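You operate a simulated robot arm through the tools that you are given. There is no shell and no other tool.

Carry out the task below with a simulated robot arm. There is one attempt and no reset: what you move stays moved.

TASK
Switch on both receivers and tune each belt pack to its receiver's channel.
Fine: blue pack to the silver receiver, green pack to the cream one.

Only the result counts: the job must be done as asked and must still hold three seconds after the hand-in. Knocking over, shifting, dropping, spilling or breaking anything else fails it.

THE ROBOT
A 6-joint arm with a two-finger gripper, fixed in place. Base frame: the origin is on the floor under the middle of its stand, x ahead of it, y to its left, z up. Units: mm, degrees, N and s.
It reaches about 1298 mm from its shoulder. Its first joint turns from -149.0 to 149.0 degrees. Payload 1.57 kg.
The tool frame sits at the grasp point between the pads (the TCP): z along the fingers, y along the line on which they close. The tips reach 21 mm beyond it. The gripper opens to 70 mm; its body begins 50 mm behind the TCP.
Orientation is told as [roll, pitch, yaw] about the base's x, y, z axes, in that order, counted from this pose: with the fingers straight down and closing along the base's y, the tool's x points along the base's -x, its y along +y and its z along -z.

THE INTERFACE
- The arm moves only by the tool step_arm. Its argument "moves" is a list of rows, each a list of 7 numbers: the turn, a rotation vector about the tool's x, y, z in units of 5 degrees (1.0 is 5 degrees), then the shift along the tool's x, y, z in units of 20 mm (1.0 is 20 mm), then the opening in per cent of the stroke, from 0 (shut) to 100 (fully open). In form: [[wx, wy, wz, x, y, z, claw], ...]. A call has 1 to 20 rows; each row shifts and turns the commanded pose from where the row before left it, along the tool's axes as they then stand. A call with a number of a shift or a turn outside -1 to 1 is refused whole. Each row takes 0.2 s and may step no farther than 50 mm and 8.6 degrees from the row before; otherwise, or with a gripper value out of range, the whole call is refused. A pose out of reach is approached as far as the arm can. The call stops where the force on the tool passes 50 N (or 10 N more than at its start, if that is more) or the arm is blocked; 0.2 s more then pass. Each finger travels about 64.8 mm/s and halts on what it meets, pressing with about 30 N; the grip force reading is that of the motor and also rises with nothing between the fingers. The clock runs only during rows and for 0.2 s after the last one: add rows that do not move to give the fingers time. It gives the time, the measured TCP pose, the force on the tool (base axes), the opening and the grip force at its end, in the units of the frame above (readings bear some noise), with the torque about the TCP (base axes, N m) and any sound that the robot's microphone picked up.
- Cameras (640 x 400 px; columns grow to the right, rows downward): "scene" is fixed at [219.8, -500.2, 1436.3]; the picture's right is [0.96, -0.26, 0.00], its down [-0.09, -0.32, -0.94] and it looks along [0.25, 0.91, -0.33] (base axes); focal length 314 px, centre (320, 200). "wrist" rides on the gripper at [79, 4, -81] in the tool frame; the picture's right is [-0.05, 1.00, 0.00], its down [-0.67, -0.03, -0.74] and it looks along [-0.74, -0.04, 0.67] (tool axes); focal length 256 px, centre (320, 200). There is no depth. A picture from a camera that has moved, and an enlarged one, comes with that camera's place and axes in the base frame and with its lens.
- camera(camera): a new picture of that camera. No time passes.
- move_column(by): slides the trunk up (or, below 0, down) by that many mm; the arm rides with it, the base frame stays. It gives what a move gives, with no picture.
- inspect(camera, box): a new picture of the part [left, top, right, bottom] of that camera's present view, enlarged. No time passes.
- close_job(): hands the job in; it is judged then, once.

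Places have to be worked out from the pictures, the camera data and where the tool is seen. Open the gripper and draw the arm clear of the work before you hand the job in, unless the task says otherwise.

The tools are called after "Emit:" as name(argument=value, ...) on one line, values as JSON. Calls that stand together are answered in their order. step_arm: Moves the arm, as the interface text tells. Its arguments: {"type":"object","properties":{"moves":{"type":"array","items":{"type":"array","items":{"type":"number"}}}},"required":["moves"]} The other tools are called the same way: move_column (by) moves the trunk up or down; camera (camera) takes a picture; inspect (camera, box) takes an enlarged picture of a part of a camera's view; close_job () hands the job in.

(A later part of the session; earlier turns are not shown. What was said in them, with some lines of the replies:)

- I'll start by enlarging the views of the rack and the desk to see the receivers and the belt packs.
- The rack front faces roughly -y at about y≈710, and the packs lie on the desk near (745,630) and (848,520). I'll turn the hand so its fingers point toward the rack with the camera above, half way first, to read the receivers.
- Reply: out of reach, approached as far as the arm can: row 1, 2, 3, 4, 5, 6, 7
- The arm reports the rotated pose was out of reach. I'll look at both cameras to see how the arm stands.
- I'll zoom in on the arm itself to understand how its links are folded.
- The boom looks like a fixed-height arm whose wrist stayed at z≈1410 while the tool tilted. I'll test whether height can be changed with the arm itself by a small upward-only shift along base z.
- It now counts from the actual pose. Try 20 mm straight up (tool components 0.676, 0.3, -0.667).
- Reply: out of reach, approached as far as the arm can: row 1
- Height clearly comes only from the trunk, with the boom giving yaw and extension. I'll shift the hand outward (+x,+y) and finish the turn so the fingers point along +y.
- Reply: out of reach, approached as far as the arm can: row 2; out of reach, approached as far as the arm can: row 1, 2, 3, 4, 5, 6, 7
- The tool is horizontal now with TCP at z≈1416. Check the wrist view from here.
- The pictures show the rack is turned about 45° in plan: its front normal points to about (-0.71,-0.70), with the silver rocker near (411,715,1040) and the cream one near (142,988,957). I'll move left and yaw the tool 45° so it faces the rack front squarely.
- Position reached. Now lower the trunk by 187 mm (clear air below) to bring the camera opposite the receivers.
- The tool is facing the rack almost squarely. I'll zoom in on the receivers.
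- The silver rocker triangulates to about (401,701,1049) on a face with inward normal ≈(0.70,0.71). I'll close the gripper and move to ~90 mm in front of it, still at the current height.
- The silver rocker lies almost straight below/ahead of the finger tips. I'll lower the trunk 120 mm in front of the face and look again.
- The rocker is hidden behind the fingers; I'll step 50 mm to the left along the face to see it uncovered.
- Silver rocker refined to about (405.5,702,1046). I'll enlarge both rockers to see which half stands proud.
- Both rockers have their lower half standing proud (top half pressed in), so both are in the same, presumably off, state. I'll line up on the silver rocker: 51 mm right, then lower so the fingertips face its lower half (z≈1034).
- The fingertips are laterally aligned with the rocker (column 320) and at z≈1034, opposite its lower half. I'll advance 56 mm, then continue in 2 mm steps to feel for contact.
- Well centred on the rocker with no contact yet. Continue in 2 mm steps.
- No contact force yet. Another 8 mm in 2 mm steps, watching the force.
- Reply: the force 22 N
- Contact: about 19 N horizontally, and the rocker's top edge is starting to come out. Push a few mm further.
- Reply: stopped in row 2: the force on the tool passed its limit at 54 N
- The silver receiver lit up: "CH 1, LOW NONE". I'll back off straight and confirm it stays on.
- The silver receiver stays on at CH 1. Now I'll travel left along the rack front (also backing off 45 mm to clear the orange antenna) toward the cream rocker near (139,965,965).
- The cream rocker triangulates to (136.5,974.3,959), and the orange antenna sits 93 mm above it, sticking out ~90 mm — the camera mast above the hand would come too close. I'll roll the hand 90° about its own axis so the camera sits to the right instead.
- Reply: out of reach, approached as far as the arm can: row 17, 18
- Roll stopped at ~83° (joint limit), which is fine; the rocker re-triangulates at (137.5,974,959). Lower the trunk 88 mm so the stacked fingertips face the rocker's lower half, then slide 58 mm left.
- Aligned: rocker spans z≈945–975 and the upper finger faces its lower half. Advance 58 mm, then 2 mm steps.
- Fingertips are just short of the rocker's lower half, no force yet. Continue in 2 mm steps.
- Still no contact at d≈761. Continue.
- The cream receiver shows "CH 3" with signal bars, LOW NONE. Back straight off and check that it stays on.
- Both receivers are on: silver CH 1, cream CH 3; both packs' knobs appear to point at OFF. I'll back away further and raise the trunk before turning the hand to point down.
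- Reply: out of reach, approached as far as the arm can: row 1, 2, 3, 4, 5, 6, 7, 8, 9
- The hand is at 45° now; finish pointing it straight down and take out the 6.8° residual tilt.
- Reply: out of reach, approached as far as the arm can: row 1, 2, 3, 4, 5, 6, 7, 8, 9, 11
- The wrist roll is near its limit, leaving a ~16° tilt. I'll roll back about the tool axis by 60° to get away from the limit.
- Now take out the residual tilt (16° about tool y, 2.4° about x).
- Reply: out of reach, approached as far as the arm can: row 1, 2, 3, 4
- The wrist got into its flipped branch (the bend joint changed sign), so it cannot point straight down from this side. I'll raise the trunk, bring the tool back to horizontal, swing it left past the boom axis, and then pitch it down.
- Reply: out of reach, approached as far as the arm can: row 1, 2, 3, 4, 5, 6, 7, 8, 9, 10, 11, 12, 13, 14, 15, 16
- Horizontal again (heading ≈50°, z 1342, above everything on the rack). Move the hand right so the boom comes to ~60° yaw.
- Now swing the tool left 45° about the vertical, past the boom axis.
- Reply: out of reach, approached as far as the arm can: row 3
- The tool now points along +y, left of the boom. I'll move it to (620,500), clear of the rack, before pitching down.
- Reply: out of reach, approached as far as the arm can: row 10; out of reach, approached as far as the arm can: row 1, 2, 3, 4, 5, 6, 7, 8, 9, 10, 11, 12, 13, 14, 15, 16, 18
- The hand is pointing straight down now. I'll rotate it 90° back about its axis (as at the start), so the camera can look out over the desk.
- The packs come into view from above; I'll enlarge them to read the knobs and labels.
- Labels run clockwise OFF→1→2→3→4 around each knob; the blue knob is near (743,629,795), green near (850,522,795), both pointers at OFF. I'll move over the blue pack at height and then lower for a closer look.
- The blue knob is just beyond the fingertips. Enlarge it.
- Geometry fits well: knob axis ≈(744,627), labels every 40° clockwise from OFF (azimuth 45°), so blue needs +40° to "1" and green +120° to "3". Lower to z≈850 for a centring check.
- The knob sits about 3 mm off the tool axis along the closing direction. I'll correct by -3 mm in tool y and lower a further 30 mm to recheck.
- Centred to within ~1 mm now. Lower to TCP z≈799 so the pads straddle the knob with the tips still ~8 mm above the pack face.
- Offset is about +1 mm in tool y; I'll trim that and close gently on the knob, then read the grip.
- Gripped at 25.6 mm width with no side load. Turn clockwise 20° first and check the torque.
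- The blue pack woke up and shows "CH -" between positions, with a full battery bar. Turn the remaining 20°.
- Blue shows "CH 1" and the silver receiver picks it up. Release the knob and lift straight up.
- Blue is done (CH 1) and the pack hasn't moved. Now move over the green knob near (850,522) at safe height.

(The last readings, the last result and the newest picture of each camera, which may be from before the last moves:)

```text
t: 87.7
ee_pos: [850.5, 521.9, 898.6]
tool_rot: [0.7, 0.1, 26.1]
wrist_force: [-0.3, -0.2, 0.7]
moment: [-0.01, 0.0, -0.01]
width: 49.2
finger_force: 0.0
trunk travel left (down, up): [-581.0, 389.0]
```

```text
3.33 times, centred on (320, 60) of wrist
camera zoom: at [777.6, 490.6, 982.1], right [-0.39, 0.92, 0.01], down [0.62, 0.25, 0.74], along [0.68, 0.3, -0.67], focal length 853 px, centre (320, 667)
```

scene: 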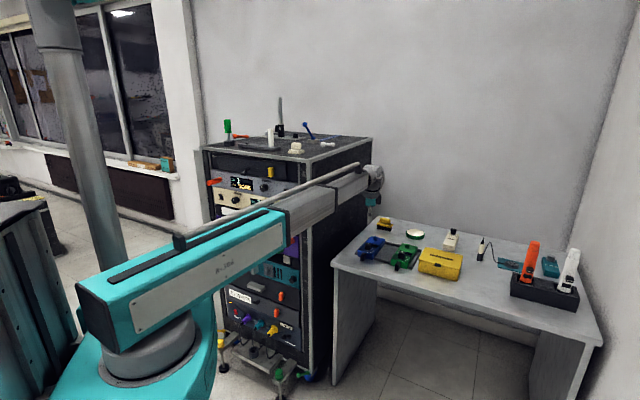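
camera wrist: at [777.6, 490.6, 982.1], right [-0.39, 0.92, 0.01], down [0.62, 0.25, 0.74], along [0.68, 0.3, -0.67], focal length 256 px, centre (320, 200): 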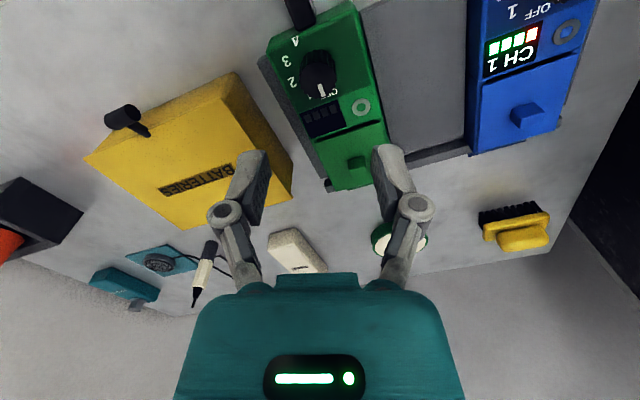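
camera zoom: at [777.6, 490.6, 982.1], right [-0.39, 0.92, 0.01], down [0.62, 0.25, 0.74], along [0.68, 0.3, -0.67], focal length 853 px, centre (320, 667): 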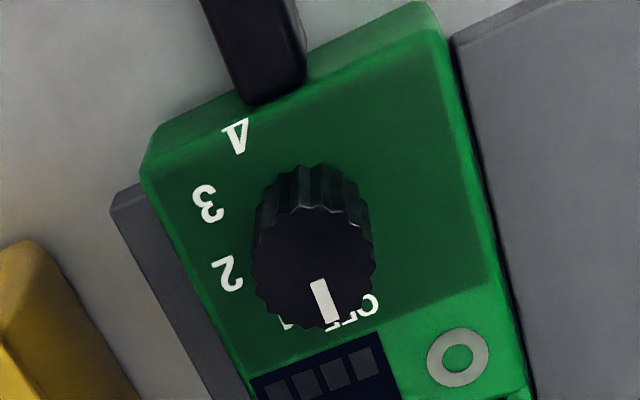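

No joint limit met. Green knob is about (+1,-2) mm off the tool axis; correct and lower to z≈824 to recheck.

Emit:
step_arm(moves=[[0, 0, 0, 0.05, -0.11, 0, 70]])

Emit:
move_column(by=-75)

Emit:
camera(camera="wrist")

Emit:
inspect(camera="wrist", box=[220, 65, 420, 190])

Emit:
inspect(camera="scene", box=[360, 215, 480, 290])

```text
t: 88.1
ee_pos: [850.4, 520.7, 900.0]
tool_rot: [0.7, -0.1, 26.1]
wrist_force: [-0.3, -0.5, -0.2]
moment: [-0.01, -0.01, -0.01]
width: 49.0
finger_force: 0.0
trunk travel left (down, up): [-581.0, 389.0]
```

```text
t: 89.2
ee_pos: [849.6, 521.2, 824.6]
tool_rot: [0.6, 0.0, 26.0]
wrist_force: [-0.4, -0.1, 0.1]
moment: [-0.02, -0.04, 0.04]
width: 48.8
finger_force: 0.1
trunk travel left (down, up): [-506.0, 464.0]
```

```text
taken
camera wrist: at [777.0, 488.7, 907.2], right [-0.39, 0.92, 0.01], down [0.62, 0.25, 0.74], along [0.68, 0.3, -0.67], focal length 256 px, centre (320, 200)
```

wrist: 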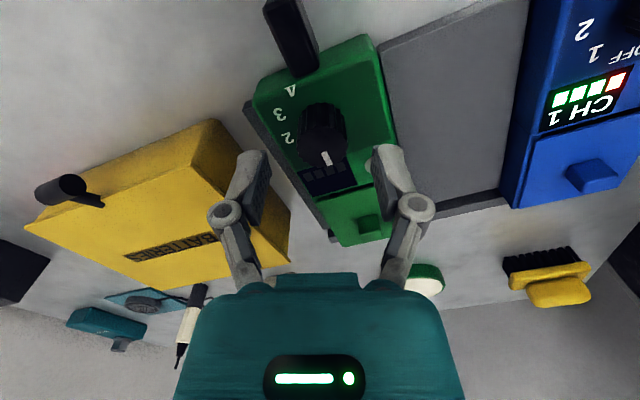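

```text
3.20 times, centred on (320, 128) of wrist
camera zoom: at [777.0, 488.7, 907.2], right [-0.39, 0.92, 0.01], down [0.62, 0.25, 0.74], along [0.68, 0.3, -0.67], focal length 819 px, centre (320, 432)
```

zoom: 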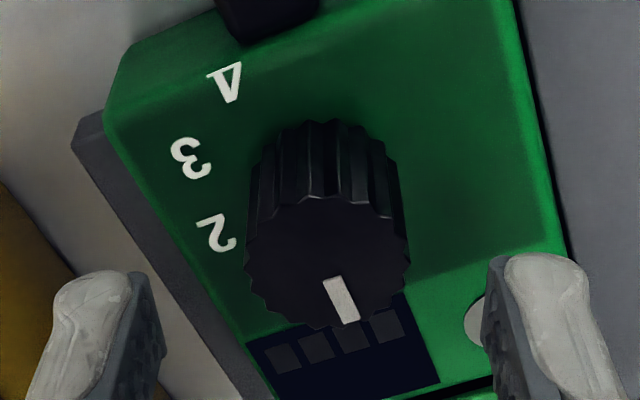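

```text
5.33 times, centred on (420, 252) of scene
camera zoom: at [219.8, -500.2, 1436.3], right [0.96, -0.26, 0.0], down [-0.09, -0.32, -0.94], along [0.25, 0.91, -0.33], focal length 1675 px, centre (-213, -80)
```

zoom: 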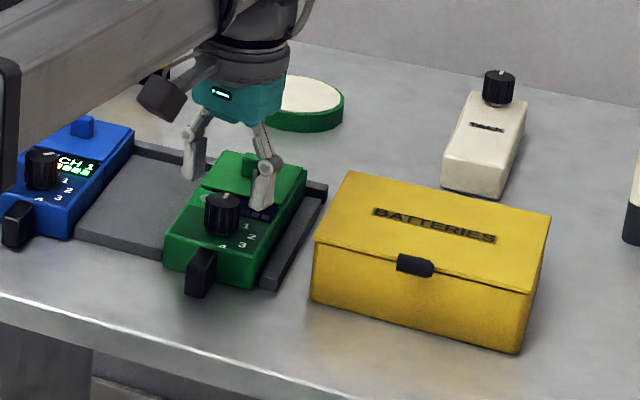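

Same picture as with the blue knob (within ~1 mm). Trim +1 mm in tool y and lower to z≈799.5.

Emit:
step_arm(moves=[[0, 0, 0, -0.03, 0.045, 0, 70]])

Emit:
move_column(by=-25)

Emit:
inspect(camera="wrist", box=[220, 85, 420, 210])

Emit:
inspect(camera="scene", box=[370, 225, 450, 275])

```text
t: 89.6
ee_pos: [850.2, 522.4, 825.2]
tool_rot: [0.7, 0.0, 26.0]
wrist_force: [0.6, 0.3, 0.5]
moment: [0.04, 0.01, 0.02]
width: 49.0
finger_force: 0.1
trunk travel left (down, up): [-506.0, 464.0]
```

```text
t: 90.3
ee_pos: [850.2, 522.4, 800.9]
tool_rot: [0.7, 0.0, 25.9]
wrist_force: [0.0, 0.2, -0.3]
moment: [0.02, 0.0, -0.03]
width: 49.0
finger_force: 0.1
trunk travel left (down, up): [-481.0, 489.0]
```

```text
3.20 times, centred on (320, 148) of wrist
camera zoom: at [776.9, 489.9, 882.2], right [-0.39, 0.92, 0.01], down [0.62, 0.25, 0.74], along [0.68, 0.3, -0.67], focal length 819 px, centre (320, 368)
```

zoom: 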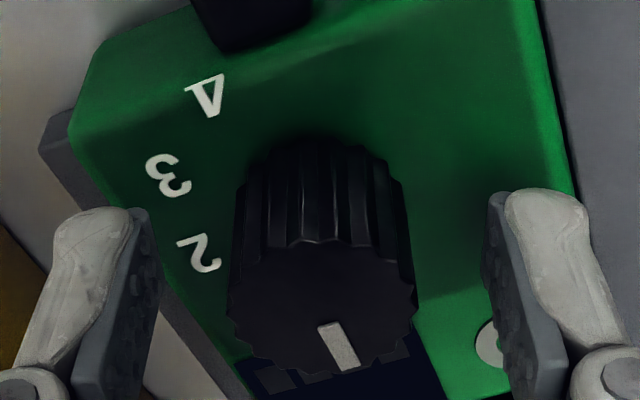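

```text
8.00 times, centred on (410, 250) of scene
camera zoom: at [219.8, -500.2, 1436.3], right [0.96, -0.26, 0.0], down [-0.09, -0.32, -0.94], along [0.25, 0.91, -0.33], focal length 2512 px, centre (-400, -200)
```

zoom: 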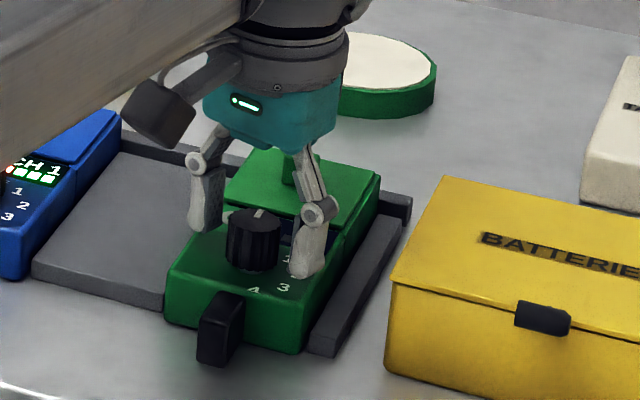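

Well centred. Close on the green knob.

Emit:
step_arm(moves=[[0, 0, 0, 0, 0, 0, 45], [0, 0, 0, 0, 0, 0, 0], [0, 0, 0, 0, 0, 0, 0], [0, 0, 0, 0, 0, 0, 0]])

Emit:
step_arm(moves=[[0, 0, 0.8, 0, 0, 0, 0], [0, 0, 0.8, 0, 0, 0, 0], [0, 0, 0.8, 0, 0, 0, 0], [0, 0, 0.8, 0, 0, 0, 0], [0, 0, 0.8, 0, 0, 0, 0], [0, 0, 0.8, 0, 0, 0, 0], [0, 0, 0.8, 0, 0, 0, 0], [0, 0, 0.8, 0, 0, 0, 0], [0, 0, 0.8, 0, 0, 0, 0], [0, 0, 0.8, 0, 0, 0, 0]])

Emit:
inspect(camera="wrist", box=[200, 50, 440, 210])

Emit:
inspect(camera="scene", box=[200, 140, 320, 215])

```text
t: 91.3
ee_pos: [850.0, 521.1, 799.1]
tool_rot: [0.7, -0.1, 26.0]
wrist_force: [0.2, 0.3, 0.2]
moment: [0.04, -0.03, 0.03]
width: 25.6
finger_force: 30.3
trunk travel left (down, up): [-481.0, 489.0]
```

```text
t: 93.5
ee_pos: [850.5, 520.9, 799.2]
tool_rot: [0.6, 0.4, -14.1]
wrist_force: [4.0, -3.0, 1.6]
moment: [-0.17, -0.52, 0.01]
width: 25.6
finger_force: 30.0
trunk travel left (down, up): [-481.0, 489.0]
```

```text
2.50 times, centred on (320, 130) of wrist
camera zoom: at [774.3, 543.7, 882.7], right [0.29, 0.96, 0.01], down [0.64, -0.2, 0.74], along [0.71, -0.21, -0.67], focal length 640 px, centre (320, 375)
```

zoom: 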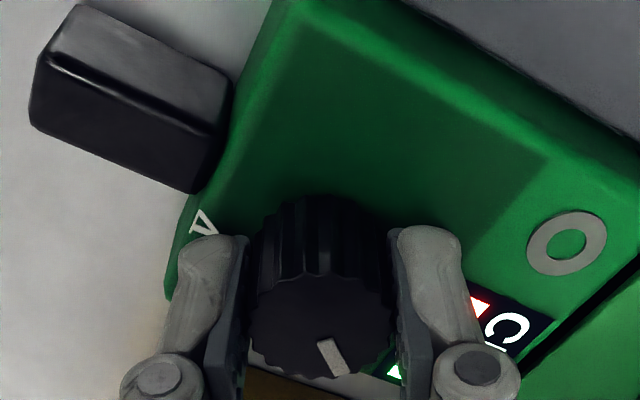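

```text
5.33 times, centred on (260, 178) of scene
camera zoom: at [219.8, -500.2, 1436.3], right [0.96, -0.26, 0.0], down [-0.09, -0.32, -0.94], along [0.25, 0.91, -0.33], focal length 1675 px, centre (640, 320)
```

zoom: 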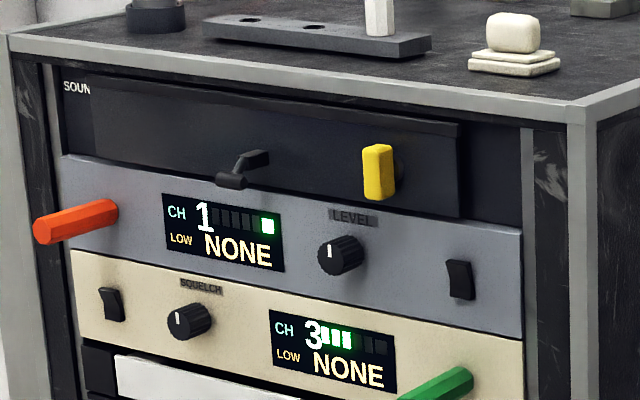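

The green pack is on and the knob follows (at "1" now). Continue another 40°.

Emit:
step_arm(moves=[[0, 0, 0.8, 0, 0, 0, 0], [0, 0, 0.8, 0, 0, 0, 0], [0, 0, 0.8, 0, 0, 0, 0], [0, 0, 0.8, 0, 0, 0, 0], [0, 0, 0.8, 0, 0, 0, 0], [0, 0, 0.8, 0, 0, 0, 0], [0, 0, 0.8, 0, 0, 0, 0], [0, 0, 0.8, 0, 0, 0, 0], [0, 0, 0.8, 0, 0, 0, 0], [0, 0, 0.8, 0, 0, 0, 0]])

Emit:
inspect(camera="wrist", box=[200, 50, 440, 210])

```text
t: 95.7
ee_pos: [849.9, 521.8, 799.7]
tool_rot: [0.1, 0.6, -54.1]
wrist_force: [-2.1, -7.7, -0.2]
moment: [-0.4, -0.04, -0.01]
width: 25.3
finger_force: 29.6
trunk travel left (down, up): [-481.0, 489.0]
```

```text
2.50 times, centred on (320, 130) of wrist
camera zoom: at [807.1, 587.2, 883.1], right [0.84, 0.54, 0.0], down [0.37, -0.57, 0.74], along [0.4, -0.62, -0.68], focal length 640 px, centre (320, 375)
```

zoom: 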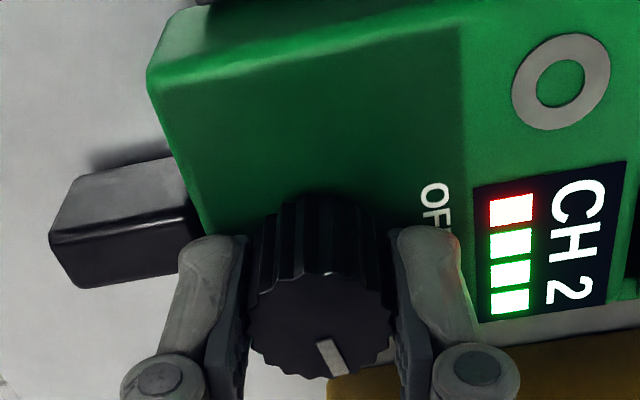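

"CH 2" now; a small side load (~8 N) has built up from slight eccentricity. I'll open briefly, nudge ~1 mm toward -y, regrip, and turn the last 40°.

Emit:
step_arm(moves=[[0, 0, 0, 0, 0, 0, 50], [0, 0, 0, 0, 0, 0, 50], [0, 0, 0, -0.035, -0.025, 0, 50], [0, 0, 0, 0, 0, 0, 0], [0, 0, 0, 0, 0, 0, 0], [0, 0, 0, 0, 0, 0, 0]])

Emit:
inspect(camera="wrist", box=[200, 50, 440, 210])

```text
t: 97.1
ee_pos: [850.1, 521.5, 799.2]
tool_rot: [0.1, 0.7, -53.9]
wrist_force: [-1.7, -0.8, 0.2]
moment: [-0.02, 0.02, 0.02]
width: 25.6
finger_force: 30.3
trunk travel left (down, up): [-481.0, 489.0]
```

```text
2.50 times, centred on (320, 130) of wrist
camera zoom: at [807.0, 587.0, 883.1], right [0.84, 0.54, 0.0], down [0.37, -0.57, 0.74], along [0.4, -0.62, -0.68], focal length 640 px, centre (320, 375)
```

zoom: 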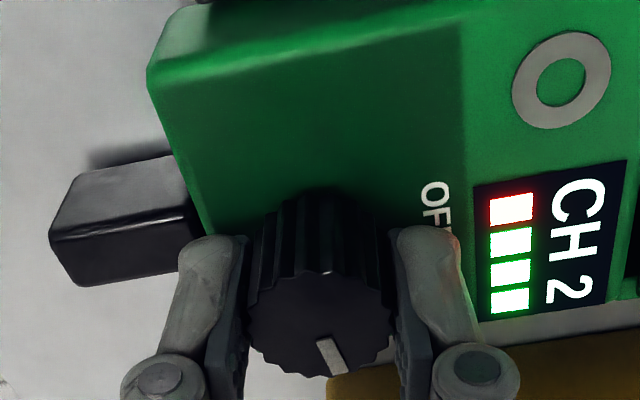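

Side load is gone and it still reads CH 2. Turn the last 40° to "3".

Emit:
step_arm(moves=[[0, 0, 0.8, 0, 0, 0, 0], [0, 0, 0.8, 0, 0, 0, 0], [0, 0, 0.8, 0, 0, 0, 0], [0, 0, 0.8, 0, 0, 0, 0], [0, 0, 0.8, 0, 0, 0, 0], [0, 0, 0.8, 0, 0, 0, 0], [0, 0, 0.8, 0, 0, 0, 0], [0, 0, 0.8, 0, 0, 0, 0], [0, 0, 0.8, 0, 0, 0, 0], [0, 0, 0.8, 0, 0, 0, 0]])

Emit:
inspect(camera="wrist", box=[200, 50, 440, 210])

Emit:
inspect(camera="scene", box=[200, 140, 320, 215])

```text
t: 99.3
ee_pos: [850.3, 520.1, 798.9]
tool_rot: [-0.4, 0.5, -94.0]
wrist_force: [-4.2, -0.6, -0.8]
moment: [0.04, 0.1, 0.05]
width: 25.6
finger_force: 30.1
trunk travel left (down, up): [-481.0, 489.0]
```

```text
2.50 times, centred on (320, 130) of wrist
camera zoom: at [859.4, 598.9, 883.0], right [0.99, -0.12, -0.01], down [-0.08, -0.67, 0.74], along [-0.1, -0.73, -0.67], focal length 640 px, centre (320, 375)
```

zoom: 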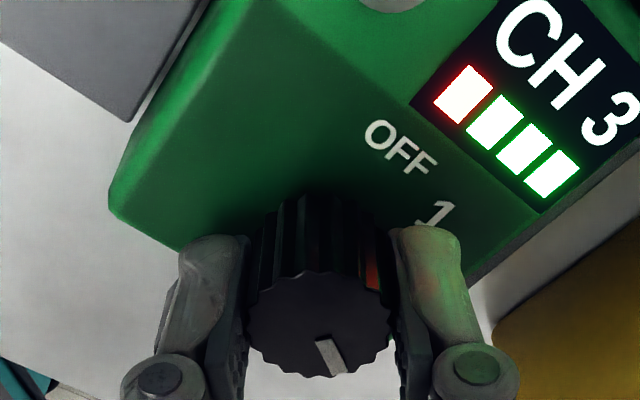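

```text
5.33 times, centred on (260, 178) of scene
camera zoom: at [219.8, -500.2, 1436.3], right [0.96, -0.26, 0.0], down [-0.09, -0.32, -0.94], along [0.25, 0.91, -0.33], focal length 1675 px, centre (640, 320)
```

zoom: 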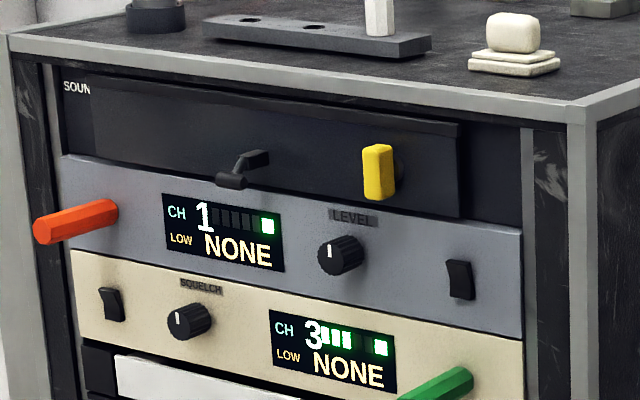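

Green reads "CH 3" and the cream receiver's link square lit. Release and lift clear.

Emit:
step_arm(moves=[[0, 0, 0, 0, 0, 0, 45], [0, 0, 0, 0, 0, 0, 70], [0, 0, 0, 0, 0, 0, 70]])

Emit:
move_column(by=200)

Emit:
camera(camera="wrist")

Emit:
inspect(camera="scene", box=[350, 215, 470, 290])

Emit:
inspect(camera="scene", box=[200, 140, 320, 215])

```text
t: 100.1
ee_pos: [850.0, 519.7, 800.0]
tool_rot: [-0.3, 0.6, -94.0]
wrist_force: [0.4, 0.3, 0.6]
moment: [0.05, 0.01, -0.02]
width: 49.2
finger_force: 0.0
trunk travel left (down, up): [-481.0, 489.0]
```

```text
t: 102.3
ee_pos: [850.3, 520.8, 999.0]
tool_rot: [-0.3, 0.6, -94.0]
wrist_force: [0.6, -0.3, 0.3]
moment: [0.01, 0.02, -0.01]
width: 48.9
finger_force: 0.1
trunk travel left (down, up): [-681.0, 289.0]
```

```text
taken
camera wrist: at [859.9, 598.6, 1082.8], right [0.99, -0.12, -0.01], down [-0.08, -0.67, 0.74], along [-0.09, -0.73, -0.67], focal length 256 px, centre (320, 200)
```

wrist: 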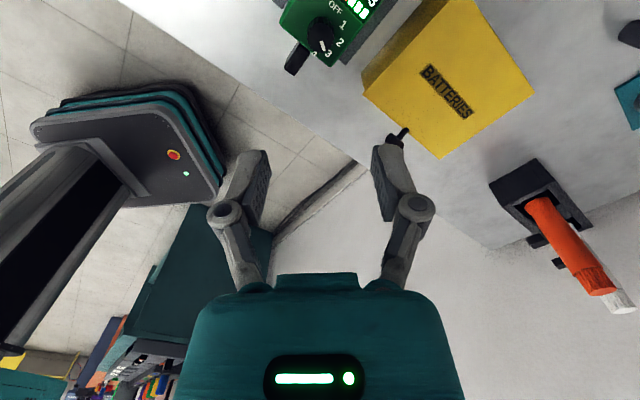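

```text
5.33 times, centred on (410, 252) of scene
camera zoom: at [219.8, -500.2, 1436.3], right [0.96, -0.26, 0.0], down [-0.09, -0.32, -0.94], along [0.25, 0.91, -0.33], focal length 1675 px, centre (-160, -80)
```

zoom: 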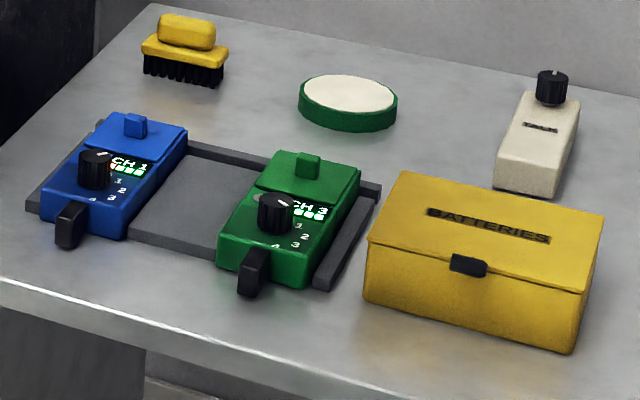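

```text
5.33 times, centred on (260, 178) of scene
camera zoom: at [219.8, -500.2, 1436.3], right [0.96, -0.26, 0.0], down [-0.09, -0.32, -0.94], along [0.25, 0.91, -0.33], focal length 1675 px, centre (640, 320)
```

zoom: 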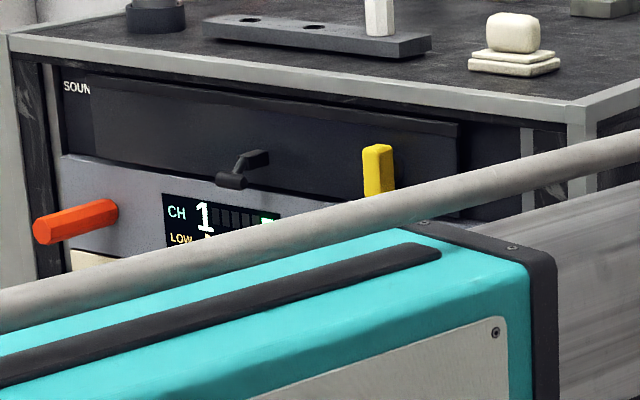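

Check the green knob's pointer and display more closely, and the whole room view.

Emit:
inspect(camera="wrist", box=[270, 0, 390, 75])

Emit:
inspect(camera="scene", box=[380, 235, 430, 275])

Emit:
camera(camera="scene")

```text
5.33 times, centred on (330, 38) of wrist
camera zoom: at [859.9, 598.6, 1082.8], right [0.99, -0.12, -0.01], down [-0.08, -0.67, 0.74], along [-0.09, -0.73, -0.67], focal length 1365 px, centre (267, 1067)
```

zoom: 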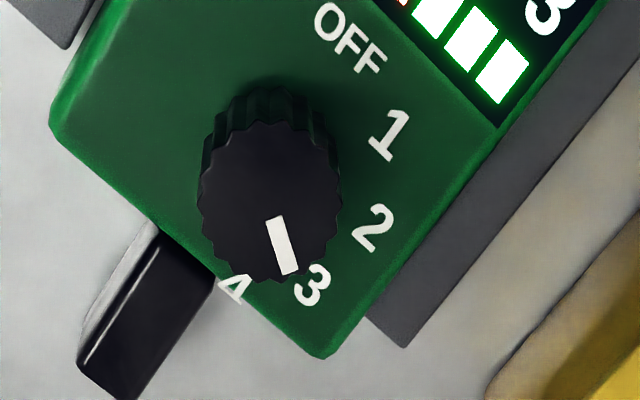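

```text
10.00 times, centred on (405, 255) of scene
camera zoom: at [219.8, -500.2, 1436.3], right [0.96, -0.26, 0.0], down [-0.09, -0.32, -0.94], along [0.25, 0.91, -0.33], focal length 3141 px, centre (-530, -350)
```

zoom: 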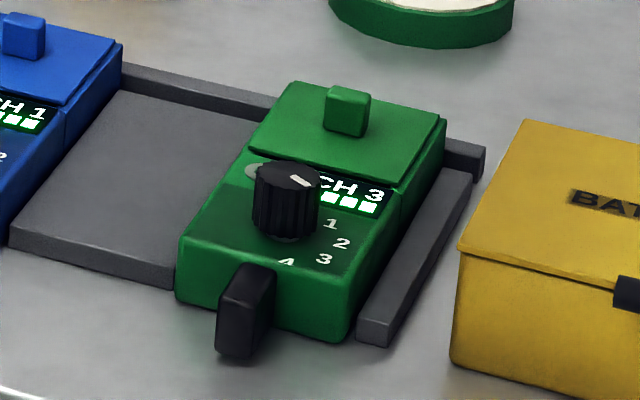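

```text
taken
```

scene: 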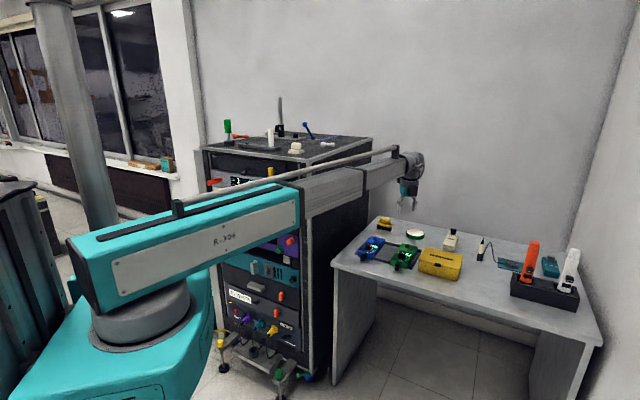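

Green's pointer is on "3" and display reads CH 3; blue reads CH 1. Now open the gripper and retract the arm away from the desk.

Emit:
step_arm(moves=[[0, 0, 0, -0.708, -0.99, 0, 100], [0, 0, 0, -0.708, -0.99, 0, 100], [0, 0, 0, -0.708, -0.99, 0, 100], [0, 0, 0, -0.708, -0.99, 0, 100], [0, 0, 0, -0.708, -0.99, 0, 100], [0, 0, 0, -0.708, -0.99, 0, 100], [0, 0, 0, -0.708, -0.99, 0, 100], [0, 0, 0, -0.708, -0.99, 0, 100], [0, 0, 0, -0.708, -0.99, 0, 100], [0, 0, 0, -0.708, -0.99, 0, 100], [0, 0, 0, -0.708, -0.99, 0, 100], [0, 0, 0, -0.708, -0.99, 0, 100], [0, 0, 0, -0.708, -0.99, 0, 100]])

Emit:
camera(camera="scene")

Emit:
inspect(camera="scene", box=[200, 140, 320, 215])

Emit:
inspect(camera="scene", box=[350, 215, 470, 290])

```text
t: 105.1
ee_pos: [581.3, 353.3, 999.8]
tool_rot: [-0.3, 0.6, -94.0]
wrist_force: [-0.1, -0.1, -0.3]
moment: [0.02, 0.02, -0.01]
width: 70.0
finger_force: 0.1
trunk travel left (down, up): [-681.0, 289.0]
```

```text
taken
```

scene: 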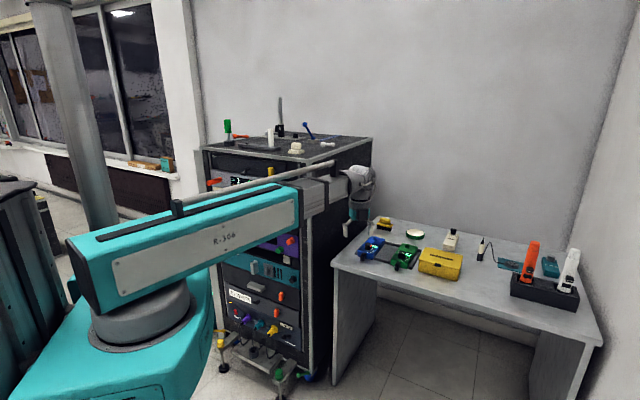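

```text
5.33 times, centred on (260, 178) of scene
camera zoom: at [219.8, -500.2, 1436.3], right [0.96, -0.26, 0.0], down [-0.09, -0.32, -0.94], along [0.25, 0.91, -0.33], focal length 1675 px, centre (640, 320)
```

zoom: 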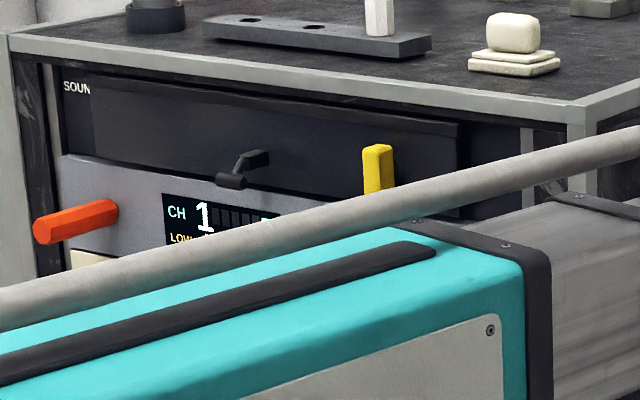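

```text
5.33 times, centred on (410, 252) of scene
camera zoom: at [219.8, -500.2, 1436.3], right [0.96, -0.26, 0.0], down [-0.09, -0.32, -0.94], along [0.25, 0.91, -0.33], focal length 1675 px, centre (-160, -80)
```

zoom: 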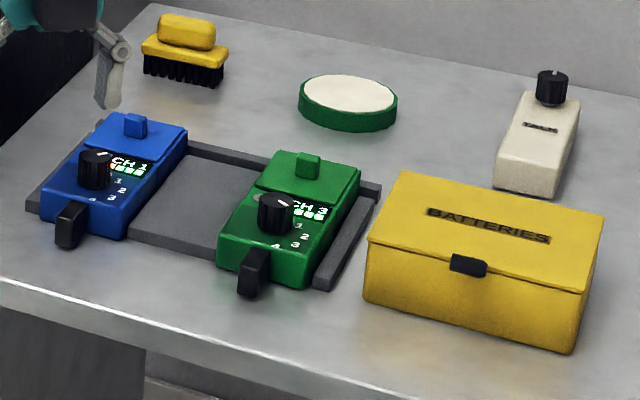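

Everything on the desk is in place. Raise the trunk so the boom no longer hides the receivers and verify both displays one last time.

Emit:
move_column(by=250)

Emit:
camera(camera="scene")

Emit:
inspect(camera="scene", box=[200, 140, 320, 215])

Emit:
inspect(camera="scene", box=[350, 215, 470, 290])

```text
t: 107.7
ee_pos: [581.2, 353.8, 1249.1]
tool_rot: [-0.3, 0.5, -93.9]
wrist_force: [-0.6, 0.8, 0.5]
moment: [-0.01, -0.02, 0.02]
width: 70.0
finger_force: 0.0
trunk travel left (down, up): [-931.0, 39.0]
```

```text
taken
```

scene: 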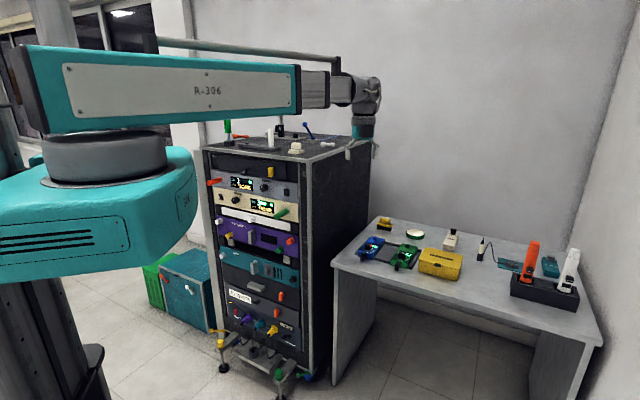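

```text
5.33 times, centred on (260, 178) of scene
camera zoom: at [219.8, -500.2, 1436.3], right [0.96, -0.26, 0.0], down [-0.09, -0.32, -0.94], along [0.25, 0.91, -0.33], focal length 1675 px, centre (640, 320)
```

zoom: 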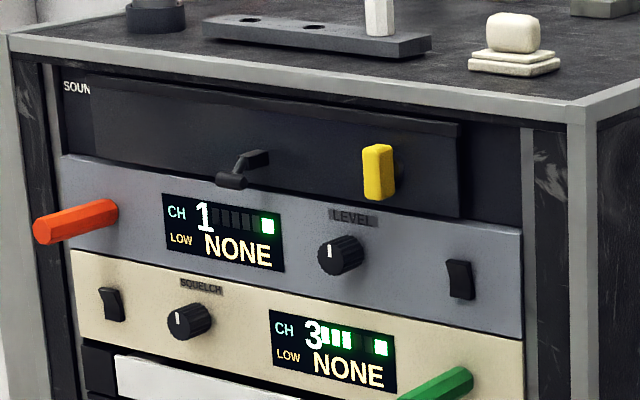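

```text
5.33 times, centred on (410, 252) of scene
camera zoom: at [219.8, -500.2, 1436.3], right [0.96, -0.26, 0.0], down [-0.09, -0.32, -0.94], along [0.25, 0.91, -0.33], focal length 1675 px, centre (-160, -80)
```

zoom: 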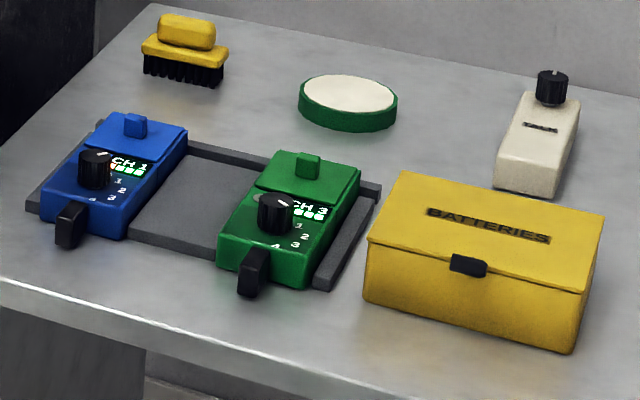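

Both receivers are on (silver CH 1, cream CH 3), blue pack reads CH 1 and green pack CH 3, both links are shown, and the arm is clear with the gripper open. Hand the job in.

Emit:
close_job()

```text
The job is handed in.
```

Both receivers are switched on and each belt pack is tuned to its receiver. I handed the job in; the tool confirmed that but gave no verdict.

- **Silver receiver:** it is on channel 1. The blue pack reads CH 1, and a signal square lit on the receiver when I tuned it.
- **Cream receiver:** it is on channel 3. The green pack reads CH 3, and a signal square lit here too.
- **Cream level bars:** three of them came on as soon as I switched it on, before the green pack was tuned. Something else may be transmitting on channel 3; I did not look into it.

Both receivers show "LOW NONE". The packs did not visibly move and I saw nothing else disturbed. The gripper is open and the arm is clear of the rack and desk.
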